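You operate a simulated robot arm through the tools that you are given. There is no shell and no other tool. Be economical: measure what you need, move in short steps, check, and stop when the job is done.

You are at the controls of a simulated two-armed robot. One attempt, no reset.

Task
On the top of the model bench, fold the filter cloth in half and then in half again.

It is judged by the outcome, as a careful person would: the job done as asked, and still so three seconds after it is handed in. It fails if anything else is knocked over, pushed out of place, dropped, spilled or broken. Flat cloth is picked up by pressing the open fingertips on it (5 to 10 N) and closing them slowly along it; thin cloth reads only 2 to 8 mm in the jaws.

Robot
Two 7-joint arms with two-finger parallel grippers on one trunk, on a base that drives. Base frame: it is fixed to the floor where the robot stands at the start and does not move with it; the origin is under the middle of the robot, x ahead of it, y to its left, z up. Readings come in cm, degrees, newtons and seconds.
The left shoulder is at the start at [7, 13.4, 110.1], the right one opposite. Places, roughly: filter cloth [50, 10, 90]; top of the model bench [60, 70, 80]. Payload 1.57 kg a hand.
Tool frame (each hand has its own): the origin (TCP) lies between the finger pads and is the grasp point; the fingertips stand 3 cm ahead of it; z points along the fingers, y is the line along which they close. The gripper opens to 8 cm. The fingers are 1.7 cm wide and 1.2 cm thick; the gripper's body (4 by 8.2 cm) begins 8 cm behind the TCP.
Orientation is that of the tool frame in the base frame, as [roll, pitch, yaw] about the fixed x, y, z axes, in that order (R = Rz(yaw) Ry(pitch) Rx(roll)). With the fingers straight down and closing along the base's y, the tool's x points along the base's -x, its y along +y and its z along -z.

Tools
- The arms move only by the tool send_rows. It takes "left_motion", "right_motion" or both (then of equal length, played together; a hand with none holds still); each is a list of rows, each a list of 6 numbers: the shift along the base's x, y, z in units of 400 mm (1.0 is 400 mm), then the turn, a rotation vector about the base's x, y, z in units of 60 degrees (1.0 is 60 degrees). In form: [[tx, ty, tz, rx, ry, rz], ...]. A call has 1 to 20 rows; each row is the pose to reach, as a shift and turn from the pose commanded when the call began. "left_claw" and "right_claw" are, for a hand that has rows, the closure, from 0 (fully open) to 1 (shut), set as the call begins (left out, the last holds). A call with a number of a shift or a turn outside -1 to 1 is refused whole. A row lasts 0.2 s, in which the tool goes at most 5 cm and 8.6 degrees; a call with a longer step from one row to the next is refused whole, and so is a gripper value outside its range. Where a pose cannot be reached the arm comes as near as it can. A force on the tool above 40 N (or 10 N above the force at the start of the call, whichever is more), or a blocked arm, ends the call early, and 0.2 s more pass. The fingers move at their own pace (about 15.3 cm/s each) and stop on an object; they squeeze with about 34 N. The grip force told is the motor's: it shows also when the fingers shut on nothing. Time passes only in rows, and 0.2 s behind the last, so rows that repeat a pose let the fingers close. It gives the time, the measured TCP pose, the force on the tool (base axes), the opening and the grip force at its end, in the units of the frame above (readings bear some noise), with the torque about the TCP (base axes, N m) and any sound that the robot's microphone picked up.
- Cameras (640 x 400 px; columns grow to the right, rows downward): "scene" is now at [13.13, 1.63, 131.92]; the picture's right is [0.20, -0.98, 0.00], its down [-0.65, -0.13, -0.75] and it looks along [0.74, 0.15, -0.66] (base axes); focal length 264 px, centre (320, 200). "left" rides on the left gripper at [7.2, 0.7, -12.2] in its tool frame; the picture's right is [-0.09, 1.00, 0.00], its down [-0.84, -0.08, -0.54] and it looks along [-0.54, -0.05, 0.84] (tool axes); focal length 238 px, centre (320, 200). "right" rides on the right gripper at [7.2, -0.7, -12.2] in its tool frame; the picture's right is [0.09, 1.00, 0.00], its down [-0.84, 0.08, -0.54] and it looks along [-0.54, 0.05, 0.84] (tool axes); focal length 238 px, centre (320, 200).
- grab_frame(camera): a new picture of that camera. The clock stands still meanwhile.
- raise_lower(by): slides the trunk up (or, below 0, down) by that many cm; the arms and the scene camera ride with it, the base frame stays. It gives what a move gives, with no picture.
- roll_base(legs): drives the robot by 1 to 6 legs, each [ahead, left, turn to the left] in cm, cm and degrees, along the robot's own axes; the way and the turn of a leg run together, so that a leg with both is an arc; at most 150 cm and 180 degrees a leg. The arms and the cameras ride along, it lands a little off, and it stops where it bumps. It gives what a move gives.
- turn_head(pan, tilt): turns the head with the scene camera to pan (to the left, within 86 degrees either way) and tilt (down, from -29 to 69), counted from straight ahead of the robot. It gives what a move gives.
- locate(camera, pixels): for up to 12 pixels [column, row] of the newest picture of that camera ("zoom" is the newest enlarged one), the place [x, y, z] in the base frame of the surface seen there, good to about 0.3 cm. The clock stands still meanwhile.
- inspect(camera, box): a new picture of the part [left, top, right, bottom] of that camera's present view, enlarged. The clock stands still meanwhile.
- job_done(): hands the job in; it is judged then, once.

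Keep the steps short. Do not move on a guess: measure, check each grasp and each placing, and mend mistakes. In all there are 80 turns and 70 pictures (those below and enlarged ones count). Leave the grippers open and the arms clear of the work at the hand-in unless told otherwise, and finish with a single line.

The tools are called after "Request:" by a JSON object that holds its "name" and its "arguments". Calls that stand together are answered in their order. send_rows: Moves the arms, as the interface text tells. Its arguments: {"type":"object","properties":{"left_motion":{"type":"array","items":{"type":"array","items":{"type":"number"}}},"left_claw":{"type":"number"},"right_motion":{"type":"array","items":{"type":"array","items":{"type":"number"}}},"right_claw":{"type":"number"}},"required":[]} The other tools are called the same way: raise_lower (by) slides the trunk up or down; roll_base (legs) drives the base; turn_head (pan, tilt) turns the head that bears the scene camera; grab_frame (camera) takes a picture; locate (camera, pixels) gives the place of the surface under pixels of a picture; inspect (camera, box) takes an enlarged picture of a part of a camera's view; job_done () hands the job in.

At the start:

```text
clock: 0.0
left_eef_pos: [41.99, 33.94, 106.78]
left_ee_rot: [-180.0, 0.1, 180.0]
left_wrist_force: [0.8, 0.1, -0.4]
left_wrist_torque: [0.03, -0.01, 0.01]
left_gripper_width: 8.0
left_gripper_force: 0.0
right_eef_pos: [44.36, -7.79, 109.26]
right_ee_rot: [180.0, 0.2, 180.0]
right_wrist_force: [0.2, 0.7, -0.3]
right_wrist_torque: [-0.01, -0.02, -0.01]
right_gripper_width: 7.96
right_gripper_force: 0.0
trunk travel left (down, up): [-67.5, 26.5]
robot x, y, heading: [-0.29, -0.11, -0.0]
head pan, tilt: [11.3, 41.3]
```

scene: 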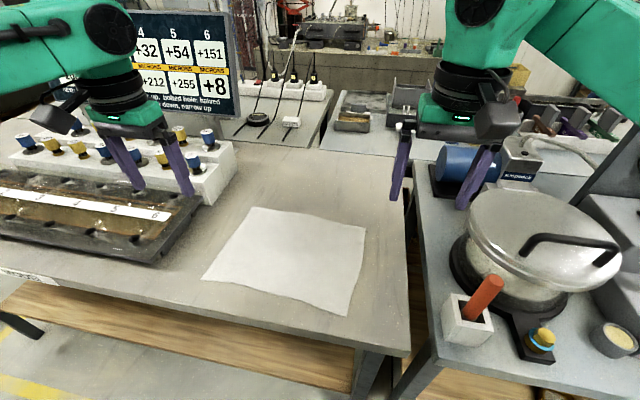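
right: 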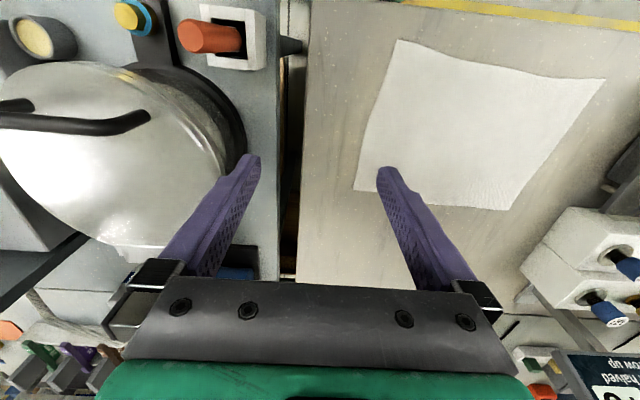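
left: 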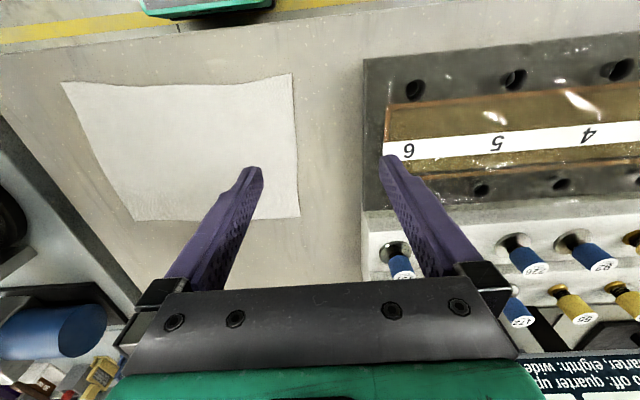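

I see the white cloth on the bench with corners at about (253,206), (366,228), (348,316), (201,279). I'll measure these and the bench around them.

Request:
{"name": "locate", "arguments": {"camera": "scene", "pixels": [[254, 208], [364, 229], [346, 314], [203, 278], [285, 255], [310, 217], [270, 300], [357, 270], [228, 243], [380, 330], [180, 260], [390, 200]]}}

Request:
{"name": "inspect", "arguments": {"camera": "scene", "box": [160, 180, 420, 342]}}

```text
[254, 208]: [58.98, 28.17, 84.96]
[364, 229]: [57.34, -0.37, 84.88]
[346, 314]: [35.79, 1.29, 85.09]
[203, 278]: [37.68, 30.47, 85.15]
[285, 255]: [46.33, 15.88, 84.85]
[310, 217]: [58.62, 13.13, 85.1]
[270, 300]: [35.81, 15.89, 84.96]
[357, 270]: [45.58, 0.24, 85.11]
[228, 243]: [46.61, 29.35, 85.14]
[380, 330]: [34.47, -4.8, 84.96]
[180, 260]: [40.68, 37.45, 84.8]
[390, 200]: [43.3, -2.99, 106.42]
```

```text
2.46 times, centred on (290, 261) of scene
```

zoom: 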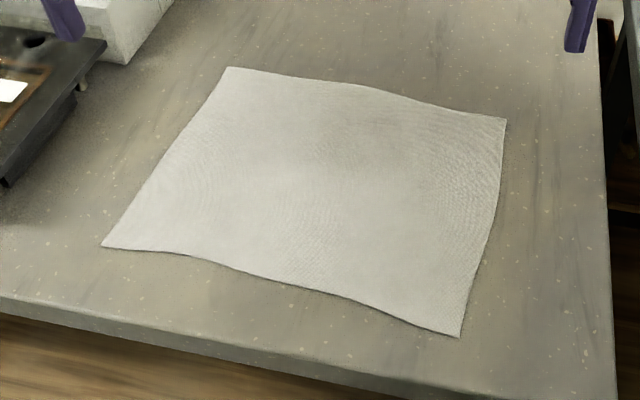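

The cloth is about 29 cm (y) by 22 cm (x) on a top at z≈85. I'll look left to confirm which is the model bench, and read the board.

Request:
{"name": "turn_head", "arguments": {"pan": 50, "tilt": 35}}

Request:
{"name": "grab_frame", "arguments": {"camera": "scene"}}

```text
clock: 1.1
left_eef_pos: [41.92, 33.96, 106.67]
left_ee_rot: [-179.9, 0.0, 179.9]
left_wrist_force: [-0.4, 1.0, 0.4]
left_wrist_torque: [0.0, 0.0, 0.01]
left_gripper_width: 7.98
left_gripper_force: 0.0
right_eef_pos: [44.32, -7.76, 109.38]
right_ee_rot: [180.0, 0.1, 179.9]
right_wrist_force: [0.7, 0.0, 0.2]
right_wrist_torque: [0.0, 0.0, -0.01]
right_gripper_width: 8.0
right_gripper_force: 0.1
trunk travel left (down, up): [-67.5, 26.5]
robot x, y, heading: [-0.21, 0.37, -0.2]
head pan, tilt: [50.0, 35.0]
```

```text
65 pictures are left
```

scene: 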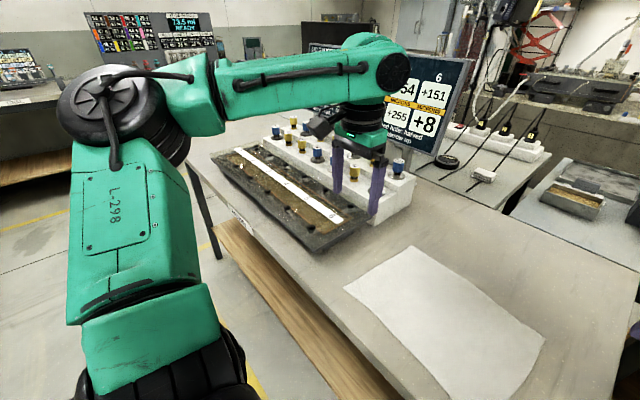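

It is one bench from y≈-9 leftward, and the cloth is already on its top, so I'll fold it in place. First I'll pull the left hand inward and up, away from the knobs. Then I'll drive 14 cm left to centre the robot on the cloth.

Request:
{"name": "send_rows", "arguments": {"left_motion": [[0, -0.08, 0.05, 0, 0, 0], [0, -0.16, 0.08, 0, 0, 0], [0, -0.24, 0.08, 0, 0, 0], [0, -0.24, 0.08, 0, 0, 0]]}}

Request:
{"name": "roll_base", "arguments": {"legs": [[0, 14, 0]]}}

Request:
{"name": "turn_head", "arguments": {"pan": 0, "tilt": 48}}

Request:
{"name": "grab_frame", "arguments": {"camera": "scene"}}

```text
clock: 2.0
left_eef_pos: [41.99, 24.46, 109.93]
left_ee_rot: [-180.0, -0.1, 180.0]
left_wrist_force: [0.6, 0.1, 0.3]
left_wrist_torque: [-0.02, -0.01, 0.01]
left_gripper_width: 7.99
left_gripper_force: 0.0
right_eef_pos: [44.26, -7.77, 109.31]
right_ee_rot: [180.0, 0.2, 179.9]
right_wrist_force: [-0.6, -1.5, -0.4]
right_wrist_torque: [-0.04, 0.01, 0.01]
right_gripper_width: 8.0
right_gripper_force: 0.1
trunk travel left (down, up): [-67.5, 26.5]
robot x, y, heading: [-0.17, 0.22, 0.2]
head pan, tilt: [50.0, 35.0]
```

```text
clock: 3.4
left_eef_pos: [41.85, 38.38, 109.99]
left_ee_rot: [179.9, 0.0, -179.8]
left_wrist_force: [-0.4, -0.3, 0.5]
left_wrist_torque: [0.0, -0.01, -0.01]
left_gripper_width: 8.01
left_gripper_force: 0.1
right_eef_pos: [44.37, 6.12, 109.17]
right_ee_rot: [179.9, 0.0, 180.0]
right_wrist_force: [-0.4, 0.2, -0.3]
right_wrist_torque: [-0.03, 0.0, 0.02]
right_gripper_width: 8.03
right_gripper_force: 0.2
trunk travel left (down, up): [-67.5, 26.5]
robot x, y, heading: [0.16, 14.29, -0.1]
head pan, tilt: [50.0, 35.0]
```

```text
clock: 4.6
left_eef_pos: [41.84, 38.53, 109.9]
left_ee_rot: [-180.0, 0.1, -179.9]
left_wrist_force: [0.8, -0.7, -0.3]
left_wrist_torque: [-0.02, 0.02, -0.01]
left_gripper_width: 8.01
left_gripper_force: 0.0
right_eef_pos: [44.3, 6.33, 109.23]
right_ee_rot: [-180.0, 0.0, 180.0]
right_wrist_force: [0.8, -0.2, 1.1]
right_wrist_torque: [0.03, -0.01, -0.03]
right_gripper_width: 7.98
right_gripper_force: 0.0
trunk travel left (down, up): [-67.5, 26.5]
robot x, y, heading: [-0.06, 14.05, 0.1]
head pan, tilt: [0.0, 48.0]
```

```text
64 pictures are left
```

scene: 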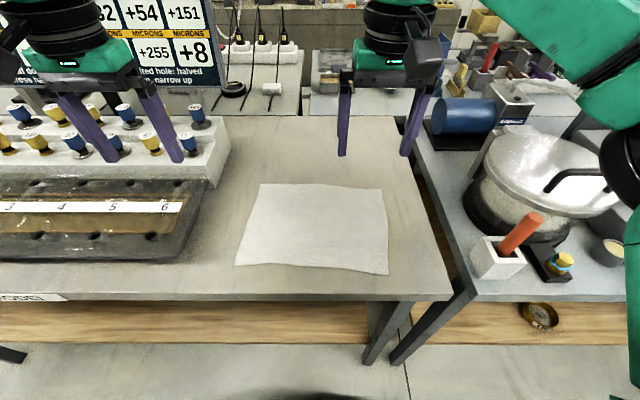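

The robot is now centred. I'll measure the corners again, along with the bench edges and the neighbouring items.

Request:
{"name": "locate", "arguments": {"camera": "scene", "pixels": [[263, 186], [381, 191], [387, 272], [238, 263], [320, 186], [310, 267], [320, 296], [215, 170], [190, 240], [521, 218], [490, 262], [184, 134]]}}

Request:
{"name": "inspect", "arguments": {"camera": "scene", "box": [200, 160, 440, 310]}}

```text
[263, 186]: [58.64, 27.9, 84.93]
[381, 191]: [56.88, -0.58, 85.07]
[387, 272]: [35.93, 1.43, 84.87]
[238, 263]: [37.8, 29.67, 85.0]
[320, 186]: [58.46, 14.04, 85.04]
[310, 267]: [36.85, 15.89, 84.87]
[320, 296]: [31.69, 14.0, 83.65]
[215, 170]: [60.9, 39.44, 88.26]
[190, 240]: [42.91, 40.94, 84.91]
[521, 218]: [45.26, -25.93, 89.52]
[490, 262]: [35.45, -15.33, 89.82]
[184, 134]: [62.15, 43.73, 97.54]
```

```text
2.67 times, centred on (320, 235) of scene
```

zoom: 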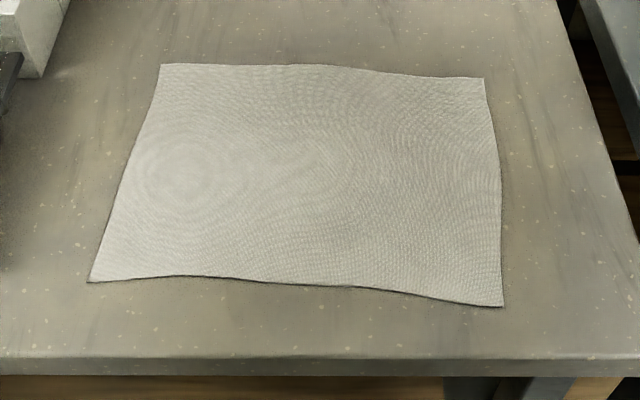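

The cloth is flat, and its far corners are at about (58.7, 28) and (57, -0.7). I'll bring both hands to hover above them with the fingers about 3 cm apart.

Request:
{"name": "send_rows", "arguments": {"left_motion": [[0.05, -0.04, -0.056, 0, 0, 0], [0.101, -0.08, -0.112, 0, 0, 0], [0.152, -0.119, -0.168, 0, 0, 0], [0.202, -0.159, -0.224, 0, 0, 0], [0.253, -0.199, -0.28, 0, 0, 0], [0.303, -0.239, -0.336, 0, 0, 0], [0.354, -0.278, -0.392, 0, 0, 0], [0.404, -0.318, -0.4475, 0, 0, 0], [0.404, -0.318, -0.4475, 0, 0, 0]], "right_motion": [[0.038, -0.015, -0.054, 0, 0, 0], [0.076, -0.03, -0.108, 0, 0, 0], [0.113, -0.045, -0.161, 0, 0, 0], [0.151, -0.06, -0.215, 0, 0, 0], [0.189, -0.076, -0.269, 0, 0, 0], [0.227, -0.091, -0.323, 0, 0, 0], [0.265, -0.106, -0.376, 0, 0, 0], [0.3025, -0.121, -0.43, 0, 0, 0], [0.3025, -0.121, -0.43, 0, 0, 0]], "left_claw": 0.62, "right_claw": 0.62}}

Request:
{"name": "grab_frame", "arguments": {"camera": "scene"}}

Request:
{"name": "grab_frame", "arguments": {"camera": "left"}}

Request:
{"name": "grab_frame", "arguments": {"camera": "right"}}

```text
clock: 6.6
left_eef_pos: [52.52, 29.34, 93.16]
left_ee_rot: [180.0, 0.0, -179.9]
left_wrist_force: [0.7, -1.0, -1.1]
left_wrist_torque: [-0.01, 0.0, 0.0]
left_gripper_width: 3.04
left_gripper_force: 0.0
left hand out of reach, approached as far as the arm can: row 6, 7, 8, 9
right_eef_pos: [56.44, 1.62, 92.1]
right_ee_rot: [179.8, 0.1, 180.0]
right_wrist_force: [-0.7, -0.4, 0.0]
right_wrist_torque: [-0.02, -0.02, 0.02]
right_gripper_width: 3.01
right_gripper_force: 0.0
trunk travel left (down, up): [-67.5, 26.5]
robot x, y, heading: [-0.4, 14.34, -0.0]
head pan, tilt: [0.0, 48.0]
```

```text
62 pictures are left
```

scene: 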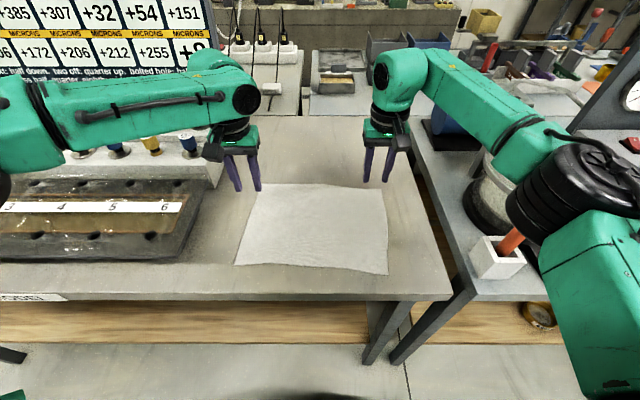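

```text
61 pictures are left
```

left: 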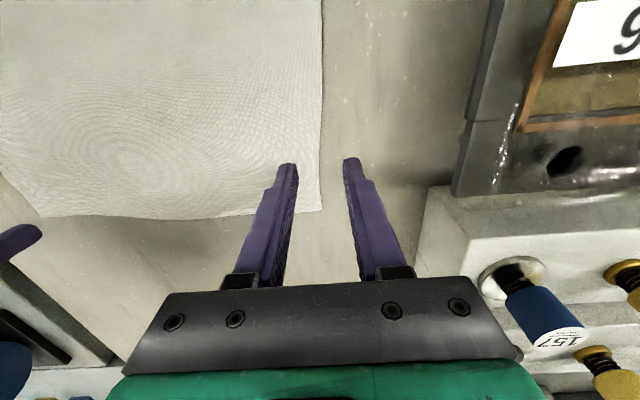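

```text
60 pictures are left
```

right: 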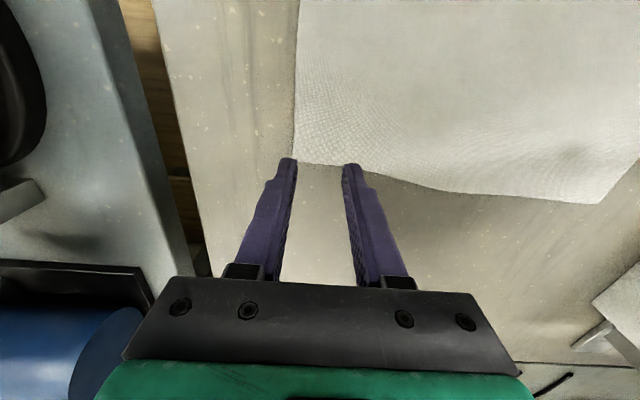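

The right hand is placed. The left stopped short at (52.5, 29.3), probably because of a bad arm posture. I'll raise it, move it inward and forward at height, and read the result.

Request:
{"name": "send_rows", "arguments": {"left_motion": [[0, 0, 0.1, 0, 0, 0], [0, -0.03, 0.2, 0, 0, 0], [0.04, -0.06, 0.25, 0, 0, 0], [0.09, -0.09, 0.25, 0, 0, 0], [0.137, -0.09, 0.25, 0, 0, 0], [0.137, -0.09, 0.25, 0, 0, 0]]}}

```text
clock: 8.0
left_eef_pos: [52.47, 29.44, 101.73]
left_ee_rot: [180.0, 0.1, -179.9]
left_wrist_force: [-0.4, 0.1, -0.1]
left_wrist_torque: [0.01, -0.02, 0.0]
left_gripper_width: 3.03
left_gripper_force: 0.0
left hand out of reach, approached as far as the arm can: row 2, 3, 4, 5, 6
right_eef_pos: [56.45, 1.6, 92.02]
right_ee_rot: [179.9, 0.0, -179.9]
right_wrist_force: [-0.7, -0.8, -0.2]
right_wrist_torque: [0.0, -0.01, -0.02]
right_gripper_width: 3.04
right_gripper_force: 0.1
trunk travel left (down, up): [-67.5, 26.5]
robot x, y, heading: [0.14, 13.29, 0.1]
head pan, tilt: [0.0, 48.0]
```

The left hand is still limited at that reach. I'll drive 7 cm ahead with both hands raised clear.

Request:
{"name": "send_rows", "arguments": {"right_motion": [[-0.05, 0, 0.1, 0, 0, 0], [-0.1, 0, 0.2, 0, 0, 0], [-0.1, 0, 0.2, 0, 0, 0]]}}

Request:
{"name": "roll_base", "arguments": {"legs": [[7, 0, 0]]}}

```text
clock: 8.8
left_eef_pos: [52.54, 29.38, 101.71]
left_ee_rot: [-180.0, 0.0, -179.9]
left_wrist_force: [0.1, -0.8, 0.1]
left_wrist_torque: [0.0, 0.01, 0.01]
left_gripper_width: 3.03
left_gripper_force: 0.1
right_eef_pos: [52.44, 1.4, 100.07]
right_ee_rot: [179.9, -0.1, 179.9]
right_wrist_force: [0.7, -0.5, 0.0]
right_wrist_torque: [0.0, 0.02, 0.03]
right_gripper_width: 3.02
right_gripper_force: 0.0
trunk travel left (down, up): [-67.5, 26.5]
robot x, y, heading: [-0.06, 14.44, 0.1]
head pan, tilt: [0.0, 48.0]
```

```text
clock: 9.8
left_eef_pos: [59.27, 29.47, 101.77]
left_ee_rot: [179.9, 0.2, -179.9]
left_wrist_force: [-0.4, 0.0, 0.3]
left_wrist_torque: [0.0, -0.01, 0.03]
left_gripper_width: 3.02
left_gripper_force: 0.1
right_eef_pos: [59.41, 1.34, 100.12]
right_ee_rot: [179.9, 0.1, -180.0]
right_wrist_force: [-0.5, 0.6, -0.4]
right_wrist_torque: [0.0, -0.03, -0.01]
right_gripper_width: 3.04
right_gripper_force: 0.1
trunk travel left (down, up): [-67.5, 26.5]
robot x, y, heading: [6.94, 14.11, 0.2]
head pan, tilt: [0.0, 48.0]
```

The drive worked. I'll make a short test move of the left hand at height to see what pose it is commanded from.

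Request:
{"name": "send_rows", "arguments": {"left_motion": [[-0.03, -0.03, 0, 0, 0, 0], [-0.03, -0.08, 0, 0, 0, 0], [-0.03, -0.08, 0, 0, 0, 0], [-0.03, -0.08, 0, 0, 0, 0]]}}

```text
clock: 10.8
left_eef_pos: [57.45, 27.0, 101.69]
left_ee_rot: [-179.9, 0.2, -180.0]
left_wrist_force: [-0.5, -0.3, 0.5]
left_wrist_torque: [-0.01, -0.02, 0.01]
left_gripper_width: 3.04
left_gripper_force: 0.1
left hand out of reach, approached as far as the arm can: row 2, 3, 4
right_eef_pos: [59.28, 1.46, 100.18]
right_ee_rot: [179.9, 0.1, -179.9]
right_wrist_force: [0.1, 0.6, 0.3]
right_wrist_torque: [-0.01, -0.02, 0.03]
right_gripper_width: 3.04
right_gripper_force: 0.0
trunk travel left (down, up): [-67.5, 26.5]
robot x, y, heading: [7.09, 14.15, -0.1]
head pan, tilt: [0.0, 48.0]
```

The left arm's limit is inward reach. Driving 5 cm right leaves it more room on its own side, and the right arm has slack.

Request:
{"name": "roll_base", "arguments": {"legs": [[0, -5, 0]]}}

Request:
{"name": "send_rows", "arguments": {"left_motion": [[0, 0.05, 0, 0, 0, 0], [0.01, 0.1, 0, 0, 0, 0], [0.01, 0.1, 0, 0, 0, 0]], "right_motion": [[-0.03, 0.06, 0, 0, 0, 0], [-0.07, 0.12, 0, 0, 0, 0], [-0.07, 0.12, 0, 0, 0, 0]]}}

```text
clock: 11.7
left_eef_pos: [57.54, 22.31, 101.6]
left_ee_rot: [-179.8, 0.1, -179.8]
left_wrist_force: [0.1, 0.7, 0.8]
left_wrist_torque: [-0.03, 0.03, 0.01]
left_gripper_width: 3.03
left_gripper_force: 0.0
right_eef_pos: [59.43, -3.18, 100.16]
right_ee_rot: [-179.9, 0.0, -180.0]
right_wrist_force: [0.2, 0.6, -0.6]
right_wrist_torque: [-0.02, -0.04, 0.0]
right_gripper_width: 3.03
right_gripper_force: 0.0
trunk travel left (down, up): [-67.5, 26.5]
robot x, y, heading: [6.78, 9.38, 0.3]
head pan, tilt: [0.0, 48.0]
```

```text
clock: 12.5
left_eef_pos: [57.91, 25.93, 101.61]
left_ee_rot: [179.9, 0.1, -179.9]
left_wrist_force: [-0.3, 0.0, 0.3]
left_wrist_torque: [0.01, -0.01, 0.0]
left_gripper_width: 3.03
left_gripper_force: 0.0
right_eef_pos: [56.8, 1.2, 100.15]
right_ee_rot: [179.9, 0.0, -179.9]
right_wrist_force: [-0.2, -0.4, -0.2]
right_wrist_torque: [0.02, -0.02, 0.0]
right_gripper_width: 3.05
right_gripper_force: 0.0
trunk travel left (down, up): [-67.5, 26.5]
robot x, y, heading: [6.76, 9.4, 0.3]
head pan, tilt: [0.0, 48.0]
```

Both hands are on target. I'll lower them so the fingertips are about 1 cm above the bench, then look.

Request:
{"name": "send_rows", "arguments": {"left_motion": [[0, 0, -0.1, 0, 0, 0], [0, 0, -0.2, 0, 0, 0], [0, 0, -0.27, 0, 0, 0], [0.004, 0, -0.315, 0, 0, 0], [0.004, 0, -0.315, 0, 0, 0]], "right_motion": [[0, 0, -0.08, 0, 0, 0], [0, 0, -0.16, 0, 0, 0], [-0.012, 0.007, -0.24, 0, 0, 0], [-0.012, 0.007, -0.279, 0, 0, 0], [-0.012, 0.007, -0.279, 0, 0, 0]]}}

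Request:
{"name": "grab_frame", "arguments": {"camera": "left"}}

Request:
{"name": "grab_frame", "arguments": {"camera": "right"}}

```text
clock: 13.7
left_eef_pos: [58.05, 26.12, 88.96]
left_ee_rot: [-179.9, 0.2, -179.7]
left_wrist_force: [-0.2, 0.1, 0.1]
left_wrist_torque: [-0.01, 0.01, 0.01]
left_gripper_width: 3.06
left_gripper_force: 0.2
right_eef_pos: [56.3, 1.93, 88.9]
right_ee_rot: [180.0, 0.1, -179.8]
right_wrist_force: [0.2, 1.2, 0.0]
right_wrist_torque: [0.02, -0.01, -0.02]
right_gripper_width: 3.03
right_gripper_force: 0.0
trunk travel left (down, up): [-67.5, 26.5]
robot x, y, heading: [7.03, 9.48, 0.1]
head pan, tilt: [0.0, 48.0]
```

```text
59 pictures are left
```

left: 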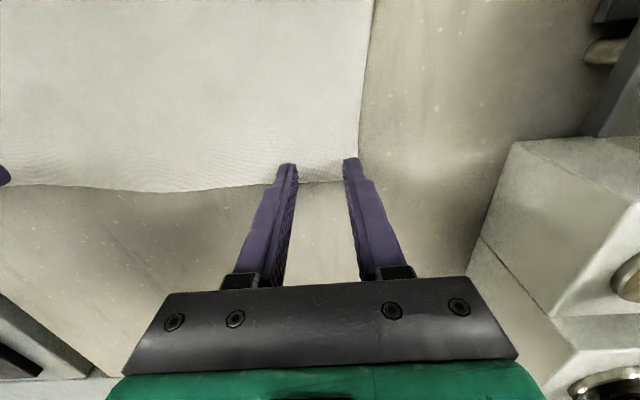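

```text
58 pictures are left
```

right: 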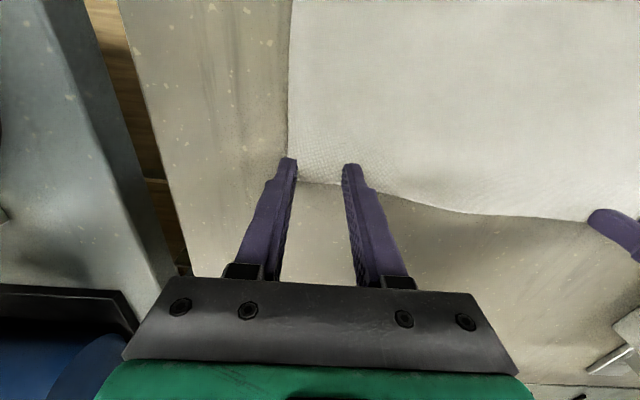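

Both outer fingers are right at the cloth corners. I'll shift them 0.6 cm inward and lower them to contact, watching the force.

Request:
{"name": "send_rows", "arguments": {"left_motion": [[0, -0.015, 0, 0, 0, 0], [0, -0.015, -0.012, 0, 0, 0], [0, -0.015, -0.023, 0, 0, 0], [0, -0.015, -0.023, 0, 0, 0]], "right_motion": [[0, 0.015, 0, 0, 0, 0], [0, 0.015, -0.012, 0, 0, 0], [0, 0.015, -0.023, 0, 0, 0], [0, 0.015, -0.023, 0, 0, 0]]}}

```text
clock: 14.7
left_eef_pos: [58.16, 25.44, 88.11]
left_ee_rot: [-179.9, 0.2, -179.8]
left_wrist_force: [0.8, -0.2, 3.3]
left_wrist_torque: [0.04, 0.0, -0.05]
left_gripper_width: 3.05
left_gripper_force: 0.1
right_eef_pos: [56.07, 2.18, 88.18]
right_ee_rot: [179.9, 0.2, -180.0]
right_wrist_force: [0.3, 0.5, 1.6]
right_wrist_torque: [0.0, 0.0, 0.0]
right_gripper_width: 3.04
right_gripper_force: 0.1
trunk travel left (down, up): [-67.5, 26.5]
robot x, y, heading: [6.75, 9.38, 0.1]
head pan, tilt: [0.0, 48.0]
```

Contact is made (3 N and 2 N). I'll press a little more.

Request:
{"name": "send_rows", "arguments": {"left_motion": [[0, 0, -0.004, 0, 0, 0], [0, 0, -0.004, 0, 0, 0]], "right_motion": [[0, 0, -0.006, 0, 0, 0], [0, 0, -0.006, 0, 0, 0]]}}

```text
clock: 15.3
left_eef_pos: [58.06, 25.41, 88.04]
left_ee_rot: [-179.9, 0.6, -179.7]
left_wrist_force: [2.8, 1.3, 12.2]
left_wrist_torque: [0.2, -0.13, -0.03]
left_gripper_width: 3.04
left_gripper_force: 0.1
right_eef_pos: [55.91, 2.28, 88.1]
right_ee_rot: [179.8, 0.4, -180.0]
right_wrist_force: [4.2, 0.4, 16.1]
right_wrist_torque: [-0.3, -0.14, 0.05]
right_gripper_width: 3.04
right_gripper_force: 0.0
trunk travel left (down, up): [-67.5, 26.5]
robot x, y, heading: [6.66, 9.28, 0.2]
head pan, tilt: [0.0, 48.0]
```

Slightly too hard (12 N and 16 N). I'll ease off to about 8 N while starting the slow closure.

Request:
{"name": "send_rows", "arguments": {"left_motion": [[0, 0, 0.0015, 0, 0, 0], [0, 0, 0.0015, 0, 0, 0]], "right_motion": [[0, 0, 0.0032, 0, 0, 0], [0, 0, 0.0032, 0, 0, 0]], "left_claw": 0.68, "right_claw": 0.68}}

Request:
{"name": "send_rows", "arguments": {"left_motion": [[0, 0, 0, 0, 0, 0], [0, 0, 0, 0, 0, 0]], "right_motion": [[0, 0, 0, 0, 0, 0], [0, 0, 0, 0, 0, 0]], "left_claw": 0.76, "right_claw": 0.76}}

Request:
{"name": "grab_frame", "arguments": {"camera": "left"}}

```text
clock: 15.9
left_eef_pos: [57.99, 25.53, 88.1]
left_ee_rot: [-179.8, 0.5, -179.8]
left_wrist_force: [2.1, -2.8, 13.6]
left_wrist_torque: [0.07, -0.07, -0.02]
left_gripper_width: 2.42
left_gripper_force: 0.1
right_eef_pos: [56.01, 2.39, 88.21]
right_ee_rot: [179.8, 0.3, -179.9]
right_wrist_force: [1.0, 2.3, 15.3]
right_wrist_torque: [-0.12, -0.03, 0.02]
right_gripper_width: 2.4
right_gripper_force: 0.0
trunk travel left (down, up): [-67.5, 26.5]
robot x, y, heading: [6.8, 9.13, 0.1]
head pan, tilt: [0.0, 48.0]
```

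```text
clock: 16.5
left_eef_pos: [57.87, 25.29, 88.07]
left_ee_rot: [-179.9, 0.4, -179.8]
left_wrist_force: [1.0, -3.4, 14.7]
left_wrist_torque: [0.03, -0.01, 0.0]
left_gripper_width: 1.82
left_gripper_force: 0.1
right_eef_pos: [55.95, 2.27, 88.08]
right_ee_rot: [179.9, 0.3, -179.8]
right_wrist_force: [1.8, 2.7, 13.3]
right_wrist_torque: [-0.07, -0.01, -0.01]
right_gripper_width: 1.81
right_gripper_force: 0.1
trunk travel left (down, up): [-67.5, 26.5]
robot x, y, heading: [6.93, 9.46, 0.2]
head pan, tilt: [0.0, 48.0]
```

```text
57 pictures are left
```

left: 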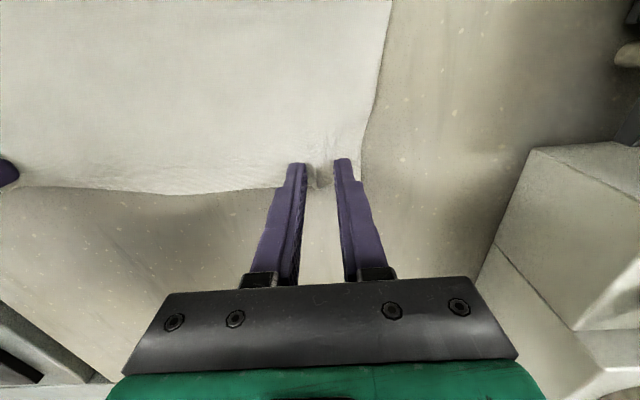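

The cloth is bunching up between the fingers. I'll continue the slow closure to shut.

Request:
{"name": "send_rows", "arguments": {"left_motion": [[0, 0, 0, 0, 0, 0], [0, 0, 0, 0, 0, 0]], "right_motion": [[0, 0, 0, 0, 0, 0], [0, 0, 0, 0, 0, 0]], "left_claw": 0.86, "right_claw": 0.86}}

Request:
{"name": "send_rows", "arguments": {"left_motion": [[0, 0, 0, 0, 0, 0], [0, 0, 0, 0, 0, 0], [0, 0, 0, 0, 0, 0]], "right_motion": [[0, 0, 0, 0, 0, 0], [0, 0, 0, 0, 0, 0], [0, 0, 0, 0, 0, 0]], "left_claw": 1, "right_claw": 1}}

Request:
{"name": "grab_frame", "arguments": {"camera": "left"}}

Request:
{"name": "grab_frame", "arguments": {"camera": "right"}}

```text
clock: 17.1
left_eef_pos: [57.94, 25.31, 88.14]
left_ee_rot: [-179.9, 0.5, -179.8]
left_wrist_force: [0.0, -4.0, 14.4]
left_wrist_torque: [-0.11, 0.0, -0.04]
left_gripper_width: 1.06
left_gripper_force: 0.1
right_eef_pos: [55.84, 2.23, 88.12]
right_ee_rot: [180.0, 0.2, -179.8]
right_wrist_force: [-0.8, 3.7, 11.7]
right_wrist_torque: [0.05, -0.03, 0.05]
right_gripper_width: 1.17
right_gripper_force: 0.0
trunk travel left (down, up): [-67.5, 26.5]
robot x, y, heading: [6.76, 9.25, 0.2]
head pan, tilt: [0.0, 48.0]
```

```text
clock: 17.9
left_eef_pos: [57.99, 25.33, 88.16]
left_ee_rot: [-179.9, 0.3, -179.8]
left_wrist_force: [-2.5, -10.1, 15.7]
left_wrist_torque: [-0.34, 0.05, -0.07]
left_gripper_width: 0.24
left_gripper_force: 24.0
right_eef_pos: [55.91, 2.3, 88.18]
right_ee_rot: [179.8, 0.3, -179.9]
right_wrist_force: [1.8, 10.4, 7.1]
right_wrist_torque: [0.25, -0.03, 0.04]
right_gripper_width: 0.21
right_gripper_force: 23.3
trunk travel left (down, up): [-67.5, 26.5]
robot x, y, heading: [6.82, 9.61, 0.2]
head pan, tilt: [0.0, 48.0]
```

```text
56 pictures are left
```

left: 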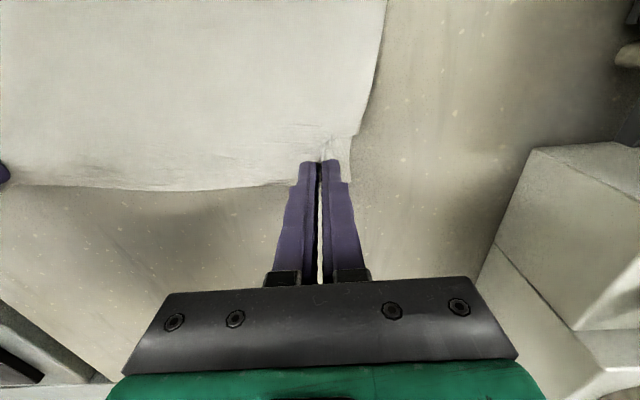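

```text
55 pictures are left
```

right: 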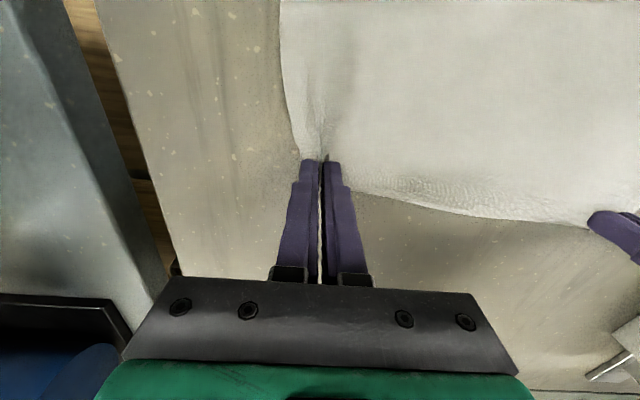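

Both hands seem to hold a pinch (0.24 and 0.21 cm, about 24 N). I'll lift 5 cm and move slightly toward me to see whether the cloth comes along.

Request:
{"name": "send_rows", "arguments": {"left_motion": [[-0.01, 0, 0.03, 0, 0, 0], [-0.03, 0, 0.07, 0, 0, 0], [-0.05, 0, 0.12, 0, 0, 0], [-0.05, 0, 0.12, 0, 0, 0]], "right_motion": [[-0.01, 0, 0.03, 0, 0, 0], [-0.03, 0, 0.07, 0, 0, 0], [-0.05, 0, 0.12, 0, 0, 0], [-0.05, 0, 0.12, 0, 0, 0]]}}

Request:
{"name": "grab_frame", "arguments": {"camera": "scene"}}

```text
clock: 18.9
left_eef_pos: [56.13, 25.56, 92.66]
left_ee_rot: [-179.9, 0.1, -179.8]
left_wrist_force: [-0.3, -5.7, -0.4]
left_wrist_torque: [-0.17, 0.01, -0.03]
left_gripper_width: 0.11
left_gripper_force: 22.6
right_eef_pos: [54.13, 2.43, 92.75]
right_ee_rot: [179.8, 0.1, -179.9]
right_wrist_force: [0.2, 5.8, -0.9]
right_wrist_torque: [0.16, -0.01, 0.03]
right_gripper_width: 0.21
right_gripper_force: 24.1
trunk travel left (down, up): [-67.5, 26.5]
robot x, y, heading: [7.29, 9.07, 0.1]
head pan, tilt: [0.0, 48.0]
```

```text
54 pictures are left
```

scene: 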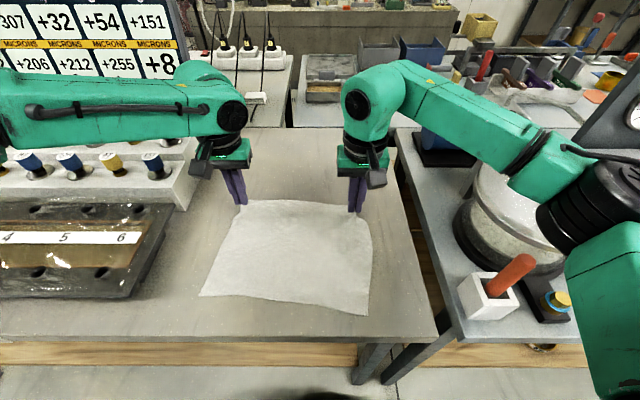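

Both corners are held and the far edge is lifted. Next I'll carry the edge toward me in an arc, first by arm and then by backing the base 10 cm, which leaves arm room to tilt the hands at landing.

Request:
{"name": "send_rows", "arguments": {"left_motion": [[-0.04, 0, 0.03, 0, 0, 0], [-0.08, 0.004, 0.05, 0, 0, 0], [-0.125, 0.008, 0.07, 0, 0, 0], [-0.125, 0.008, 0.07, 0, 0, 0]], "right_motion": [[-0.04, 0.01, 0.03, 0, 0, 0], [-0.08, 0.015, 0.05, 0, 0, 0], [-0.125, 0.02, 0.07, 0, 0, 0], [-0.125, 0.02, 0.07, 0, 0, 0]]}}

Request:
{"name": "roll_base", "arguments": {"legs": [[-10, 0, 0]]}}

Request:
{"name": "grab_frame", "arguments": {"camera": "scene"}}

```text
clock: 19.9
left_eef_pos: [51.11, 25.8, 95.59]
left_ee_rot: [-179.9, 0.2, -179.8]
left_wrist_force: [-0.7, -1.6, -0.9]
left_wrist_torque: [-0.02, 0.03, -0.01]
left_gripper_width: 0.1
left_gripper_force: 23.8
right_eef_pos: [49.19, 3.13, 95.66]
right_ee_rot: [180.0, 0.0, -179.9]
right_wrist_force: [1.2, 0.2, -0.8]
right_wrist_torque: [0.02, 0.0, 0.02]
right_gripper_width: 0.21
right_gripper_force: 23.6
trunk travel left (down, up): [-67.5, 26.5]
robot x, y, heading: [6.82, 9.12, 0.1]
head pan, tilt: [0.0, 48.0]
```

```text
clock: 21.1
left_eef_pos: [41.29, 25.68, 95.56]
left_ee_rot: [-179.9, 0.2, -179.8]
left_wrist_force: [0.9, -1.6, -0.4]
left_wrist_torque: [0.0, 0.01, 0.0]
left_gripper_width: 0.1
left_gripper_force: 22.7
right_eef_pos: [39.38, 3.01, 95.67]
right_ee_rot: [179.9, 0.0, -179.8]
right_wrist_force: [0.2, 1.5, 0.1]
right_wrist_torque: [0.01, 0.02, 0.02]
right_gripper_width: 0.21
right_gripper_force: 23.8
trunk travel left (down, up): [-67.5, 26.5]
robot x, y, heading: [-3.04, 8.68, 0.2]
head pan, tilt: [0.0, 48.0]
```

```text
53 pictures are left
```

scene: 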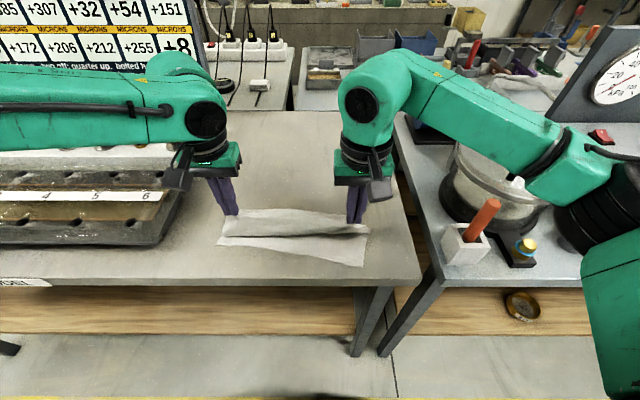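

The cloth is folding over nicely. I'll check where the bottom layer's near corners are now.

Request:
{"name": "locate", "arguments": {"camera": "scene", "pixels": [[220, 244], [363, 264], [290, 251], [228, 214], [368, 228], [300, 210], [230, 217], [352, 224]]}}

Request:
{"name": "inspect", "arguments": {"camera": "scene", "box": [190, 170, 410, 308]}}

```text
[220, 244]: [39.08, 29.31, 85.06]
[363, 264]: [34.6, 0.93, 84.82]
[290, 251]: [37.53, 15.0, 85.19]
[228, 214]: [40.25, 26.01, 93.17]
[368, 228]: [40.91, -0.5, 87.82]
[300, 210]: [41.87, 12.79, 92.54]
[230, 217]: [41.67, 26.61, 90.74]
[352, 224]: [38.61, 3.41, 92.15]
```

```text
2.90 times, centred on (300, 239) of scene
```

zoom: 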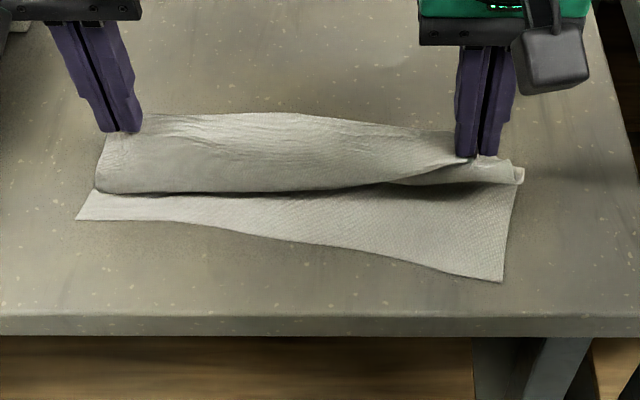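

The near corners are at about (39.1, 29.3) and (34.6, 0.9). I'll lower both hands to lay the held corners on them, tilting the hands 45° so the edge lies outward.

Request:
{"name": "send_rows", "arguments": {"left_motion": [[-0.015, 0.003, -0.02, 0, -0.11, 0], [-0.03, 0.006, -0.045, 0, -0.22, 0], [-0.05, 0.009, -0.075, 0, -0.33, 0], [-0.07, 0.012, -0.105, 0, -0.44, 0], [-0.085, 0.015, -0.135, 0, -0.55, 0], [-0.095, 0.018, -0.16, 0, -0.65, 0], [-0.1025, 0.018, -0.176, 0, -0.75, 0], [-0.1025, 0.018, -0.184, 0, -0.75, 0], [-0.1025, 0.018, -0.184, 0, -0.75, 0]], "right_motion": [[-0.02, 0.003, -0.02, 0, -0.11, 0], [-0.04, 0.006, -0.045, 0, -0.22, 0], [-0.065, 0.01, -0.075, 0, -0.33, 0], [-0.09, 0.014, -0.105, 0, -0.44, 0], [-0.115, 0.018, -0.135, 0, -0.55, 0], [-0.13, 0.022, -0.16, 0, -0.65, 0], [-0.145, 0.022, -0.178, 0, -0.75, 0], [-0.145, 0.022, -0.187, 0, -0.75, 0], [-0.145, 0.022, -0.187, 0, -0.75, 0]]}}

Request:
{"name": "turn_head", "arguments": {"pan": 5, "tilt": 52}}

Request:
{"name": "grab_frame", "arguments": {"camera": "scene"}}

```text
clock: 22.6
left_eef_pos: [41.1, 28.92, 88.12]
left_ee_rot: [178.2, 35.5, -172.2]
left_wrist_force: [-3.5, -2.1, 12.4]
left_wrist_torque: [-0.07, -0.03, 0.0]
left_gripper_width: 0.0
left_gripper_force: 21.4
left hand out of reach, approached as far as the arm can: row 4, 5, 6, 7
right_eef_pos: [33.5, 3.88, 88.89]
right_ee_rot: [179.8, 43.2, -180.0]
right_wrist_force: [0.6, 0.7, -0.3]
right_wrist_torque: [0.0, 0.0, 0.01]
right_gripper_width: 0.22
right_gripper_force: 23.6
trunk travel left (down, up): [-67.5, 26.5]
robot x, y, heading: [-3.07, 9.1, 0.2]
head pan, tilt: [0.0, 48.0]
stopped in row 7 (left hand): the force on the tool passed its limit (the readings are from after the stop); the commanded pose is now the measured one
```

```text
clock: 23.3
left_eef_pos: [41.22, 29.05, 88.16]
left_ee_rot: [178.1, 35.4, -172.2]
left_wrist_force: [3.0, -3.0, 18.6]
left_wrist_torque: [-0.05, -0.33, -0.01]
left_gripper_width: 0.01
left_gripper_force: 21.4
right_eef_pos: [33.49, 3.91, 88.87]
right_ee_rot: [-180.0, 43.1, 179.9]
right_wrist_force: [0.0, 1.3, 1.2]
right_wrist_torque: [0.04, -0.02, 0.03]
right_gripper_width: 0.21
right_gripper_force: 23.8
trunk travel left (down, up): [-67.5, 26.5]
robot x, y, heading: [-3.12, 9.02, 0.3]
head pan, tilt: [5.0, 52.0]
```

```text
51 pictures are left
```

scene: 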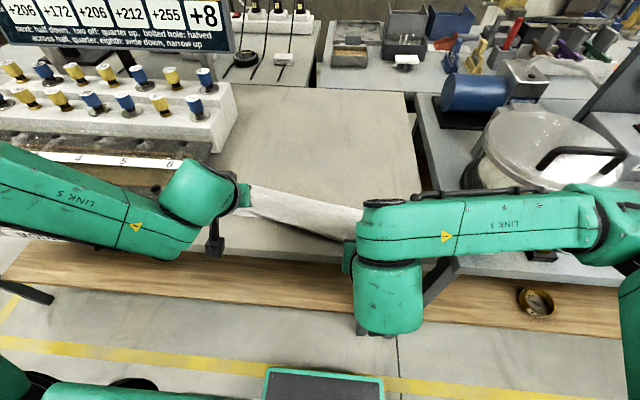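

The left hand couldn't follow, and its jaws read 0.0, so it may have lost the cloth. I'll look with the wrist cameras.

Request:
{"name": "grab_frame", "arguments": {"camera": "left"}}

Request:
{"name": "grab_frame", "arguments": {"camera": "right"}}

Request:
{"name": "inspect", "arguments": {"camera": "scene", "box": [180, 150, 400, 288]}}

```text
50 pictures are left
```

left: 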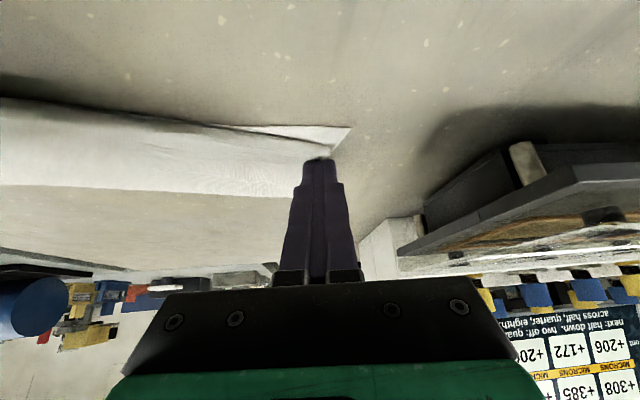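

```text
49 pictures are left
```

right: 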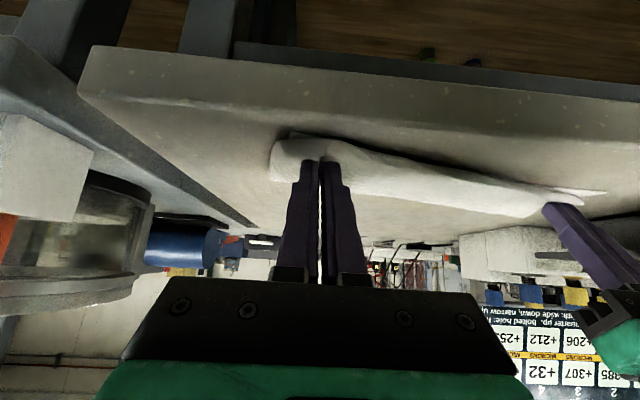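

```text
2.90 times, centred on (290, 219) of scene
```

zoom: 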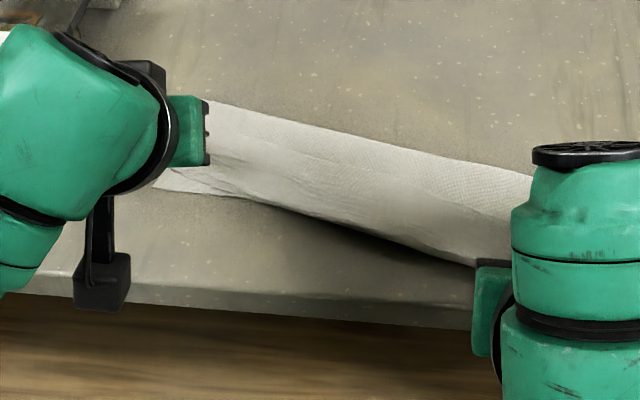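

The left corner slipped free, but it lies close to its mark. I'll lower the right corner the last few mm and release it, then raise the left hand gently.

Request:
{"name": "send_rows", "arguments": {"right_motion": [[0, 0, -0.008, 0, 0, 0], [0, 0, -0.018, 0, 0, 0], [0, 0, -0.018, 0, 0, 0]], "left_motion": [[0, 0, 0.01, 0, 0, 0], [0, 0, 0.03, 0, 0, 0], [0, 0, 0.08, 0, 0, 0]]}}

Request:
{"name": "send_rows", "arguments": {"right_motion": [[0, 0, 0, 0, 0, 0], [0, 0, 0, 0, 0, 0], [-0.03, 0, 0.03, 0, 0, 0], [-0.08, 0, 0.08, 0, 0, 0], [-0.08, 0, 0.2, 0, 0, 0]], "left_motion": [[0, 0.03, 0.1, 0, 0, 0], [0, 0.06, 0.2, 0, 0.1, 0], [0, 0.1, 0.25, 0, 0.2, 0], [0, 0.15, 0.3, 0, 0.3, 0], [0, 0.15, 0.3, 0, 0.4, 0]], "right_claw": 0.7}}

Request:
{"name": "grab_frame", "arguments": {"camera": "scene"}}

```text
clock: 24.1
left_eef_pos: [41.31, 29.3, 88.93]
left_ee_rot: [178.2, 34.8, -172.1]
left_wrist_force: [0.7, 0.1, 0.2]
left_wrist_torque: [0.01, -0.02, -0.03]
left_gripper_width: 0.0
left_gripper_force: 21.4
left hand out of reach, approached as far as the arm can: row 3
right_eef_pos: [33.56, 4.05, 88.14]
right_ee_rot: [-179.8, 43.1, -179.9]
right_wrist_force: [-0.4, -1.6, 6.9]
right_wrist_torque: [-0.05, -0.07, -0.02]
right_gripper_width: 0.22
right_gripper_force: 23.8
trunk travel left (down, up): [-67.5, 26.5]
robot x, y, heading: [-2.93, 9.13, 0.1]
head pan, tilt: [5.0, 52.0]
```

```text
clock: 25.3
left_eef_pos: [41.39, 35.09, 100.88]
left_ee_rot: [175.0, 11.2, -173.4]
left_wrist_force: [0.3, -0.1, -0.7]
left_wrist_torque: [-0.01, 0.04, -0.03]
left_gripper_width: 0.0
left_gripper_force: 20.9
left hand out of reach, approached as far as the arm can: row 1
right_eef_pos: [30.41, 4.02, 95.82]
right_ee_rot: [-179.8, 42.9, -179.7]
right_wrist_force: [-0.3, -0.9, 0.4]
right_wrist_torque: [0.01, -0.01, 0.03]
right_gripper_width: 2.43
right_gripper_force: 0.1
trunk travel left (down, up): [-67.5, 26.5]
robot x, y, heading: [-3.09, 9.27, 0.5]
head pan, tilt: [5.0, 52.0]
```

```text
47 pictures are left
```

scene: 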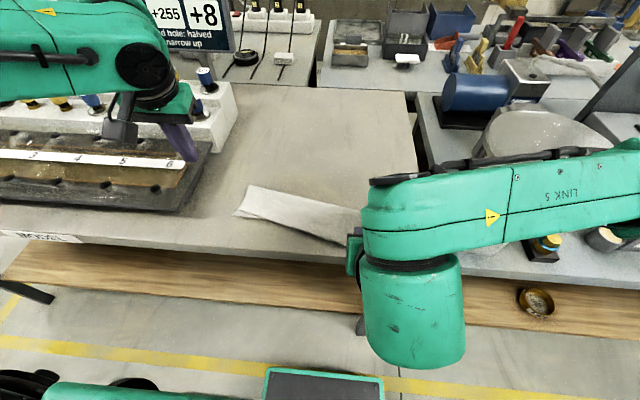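

I'll swing the right hand up and out of view to see the result.

Request:
{"name": "send_rows", "arguments": {"right_motion": [[0, -0.03, 0.06, 0, 0.12, 0], [0, -0.06, 0.12, 0, 0.24, 0], [0.03, -0.1, 0.18, 0, 0.36, 0], [0.05, -0.15, 0.25, 0, 0.48, 0], [0.05, -0.2, 0.3, 0, 0.6, 0], [0.05, -0.25, 0.3, 0, 0.72, 0], [0.05, -0.25, 0.3, 0, 0.72, 0]]}}

Request:
{"name": "grab_frame", "arguments": {"camera": "scene"}}

```text
clock: 26.9
left_eef_pos: [41.32, 35.15, 100.92]
left_ee_rot: [175.1, 11.3, -173.4]
left_wrist_force: [-0.3, -0.5, 0.1]
left_wrist_torque: [-0.04, -0.01, -0.01]
left_gripper_width: 0.0
left_gripper_force: 21.3
right_eef_pos: [32.47, -6.15, 108.19]
right_ee_rot: [-180.0, -0.3, -179.9]
right_wrist_force: [0.0, 0.6, 0.2]
right_wrist_torque: [-0.01, 0.03, 0.03]
right_gripper_width: 2.4
right_gripper_force: 0.1
trunk travel left (down, up): [-67.5, 26.5]
robot x, y, heading: [-2.78, 9.2, 0.3]
head pan, tilt: [5.0, 52.0]
```

```text
46 pictures are left
```

scene: 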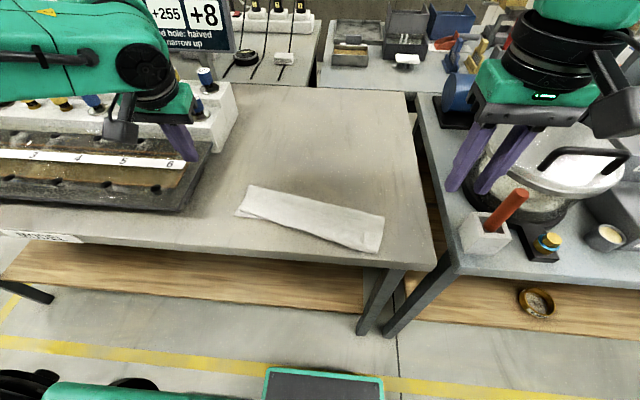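

The cloth is folded in half. I'll zoom in.

Request:
{"name": "inspect", "arguments": {"camera": "scene", "box": [220, 165, 400, 278]}}

Request:
{"name": "locate", "arguments": {"camera": "scene", "pixels": [[250, 187], [383, 214], [376, 250], [236, 214], [305, 233], [320, 200], [265, 222], [345, 245]]}}

```text
3.54 times, centred on (310, 222) of scene
```

zoom: 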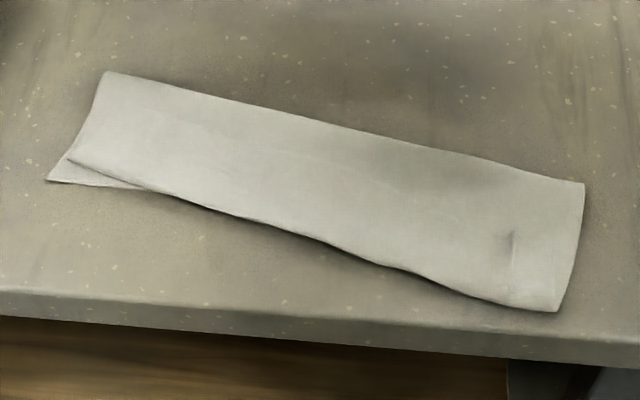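

```text
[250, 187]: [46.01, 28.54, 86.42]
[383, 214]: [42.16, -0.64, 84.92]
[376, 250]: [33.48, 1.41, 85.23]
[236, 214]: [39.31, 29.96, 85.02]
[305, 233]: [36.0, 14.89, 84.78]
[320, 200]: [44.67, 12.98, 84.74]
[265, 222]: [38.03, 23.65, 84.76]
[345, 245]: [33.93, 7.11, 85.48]
```

The fold measures only 7–9 cm wide where I expect about 10.6. Some of the top layer may be tucked under, so I'll put the right camera low to view the near edge and the right end.

Request:
{"name": "send_rows", "arguments": {"right_motion": [[0, 0.005, -0.05, 0, -0.12, 0], [-0.02, 0.01, -0.1, 0, -0.24, 0], [-0.04, 0.015, -0.16, 0, -0.36, 0], [-0.06, 0.02, -0.22, 0, -0.48, 0], [-0.08, 0.025, -0.28, 0, -0.6, 0], [-0.09, 0.03, -0.34, 0, -0.7, 0], [-0.09, 0.03, -0.36, 0, -0.8, 0], [-0.09, 0.03, -0.36, 0, -0.8, 0]]}}

Request:
{"name": "grab_frame", "arguments": {"camera": "right"}}

```text
clock: 28.7
left_eef_pos: [41.42, 35.14, 101.03]
left_ee_rot: [175.0, 11.4, -173.4]
left_wrist_force: [0.5, -0.5, -0.3]
left_wrist_torque: [-0.01, -0.03, 0.0]
left_gripper_width: 0.0
left_gripper_force: 21.6
right_eef_pos: [29.91, -5.3, 99.3]
right_ee_rot: [-179.9, 28.6, -179.9]
right_wrist_force: [0.6, 0.1, -0.1]
right_wrist_torque: [-0.03, 0.02, 0.01]
right_gripper_width: 2.41
right_gripper_force: 0.0
right hand out of reach, approached as far as the arm can: row 5, 6, 7, 8
trunk travel left (down, up): [-67.5, 26.5]
robot x, y, heading: [-2.88, 8.9, -0.0]
head pan, tilt: [5.0, 52.0]
```

```text
44 pictures are left
```

right: 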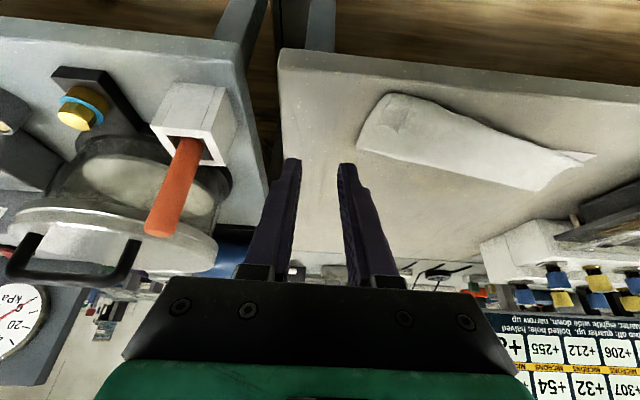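

Request:
{"name": "inspect", "arguments": {"camera": "right", "box": [335, 75, 615, 215]}}

Request:
{"name": "locate", "arguments": {"camera": "right", "pixels": [[359, 145], [387, 97], [540, 187], [590, 156], [440, 125], [480, 130], [370, 120], [500, 165], [455, 165], [470, 120]]}}

```text
2.29 times, centred on (475, 145) of right
```

zoom: 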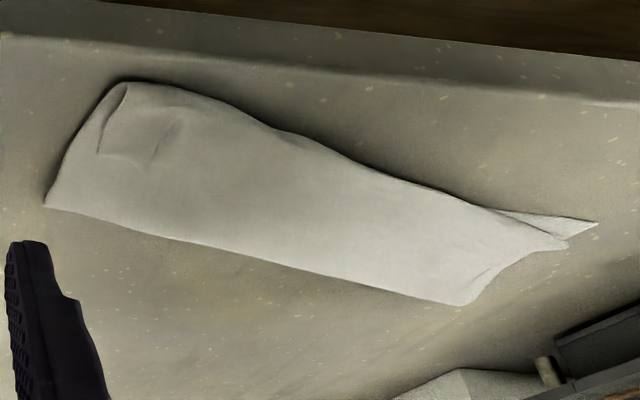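

```text
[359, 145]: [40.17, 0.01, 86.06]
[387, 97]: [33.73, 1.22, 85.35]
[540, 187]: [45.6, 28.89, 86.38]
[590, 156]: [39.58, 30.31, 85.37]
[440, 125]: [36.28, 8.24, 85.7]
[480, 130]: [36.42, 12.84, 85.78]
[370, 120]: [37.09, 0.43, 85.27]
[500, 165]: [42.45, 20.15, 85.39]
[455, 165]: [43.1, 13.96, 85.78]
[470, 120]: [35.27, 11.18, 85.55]
```

I see a loop and a wrinkle at the right near corner. I'll bring the right hand vertical above that end for a closer top view.

Request:
{"name": "send_rows", "arguments": {"right_motion": [[0.04, 0.03, 0.01, 0, 0.12, 0], [0.1, 0.06, 0.01, 0, 0.24, 0], [0.18, 0.1, 0, 0, 0.36, 0], [0.26, 0.15, 0, 0, 0.477, 0], [0.33, 0.18, -0.03, 0, 0.477, 0], [0.33, 0.18, -0.03, 0, 0.477, 0]]}}

Request:
{"name": "inspect", "arguments": {"camera": "right", "box": [200, 0, 520, 200]}}

```text
clock: 30.1
left_eef_pos: [41.25, 35.05, 100.96]
left_ee_rot: [174.9, 11.5, -173.4]
left_wrist_force: [0.5, 0.1, -0.1]
left_wrist_torque: [0.01, 0.0, 0.03]
left_gripper_width: 0.0
left_gripper_force: 21.1
right_eef_pos: [42.94, 1.9, 97.99]
right_ee_rot: [179.9, 0.1, -180.0]
right_wrist_force: [0.1, -0.2, -0.7]
right_wrist_torque: [0.02, 0.01, 0.01]
right_gripper_width: 2.38
right_gripper_force: 0.0
trunk travel left (down, up): [-67.5, 26.5]
robot x, y, heading: [-2.77, 9.28, 0.4]
head pan, tilt: [5.0, 52.0]
```

```text
2.00 times, centred on (360, 100) of right
```

zoom: 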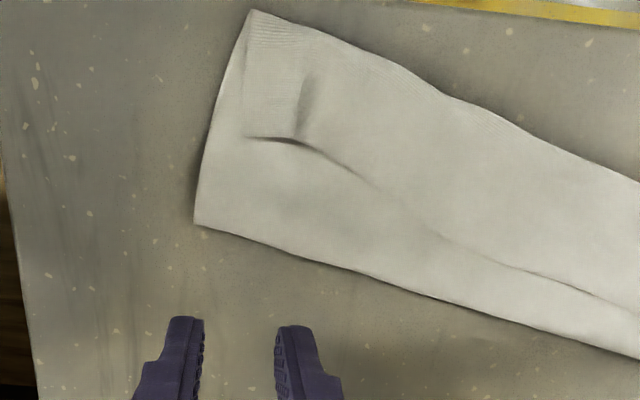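

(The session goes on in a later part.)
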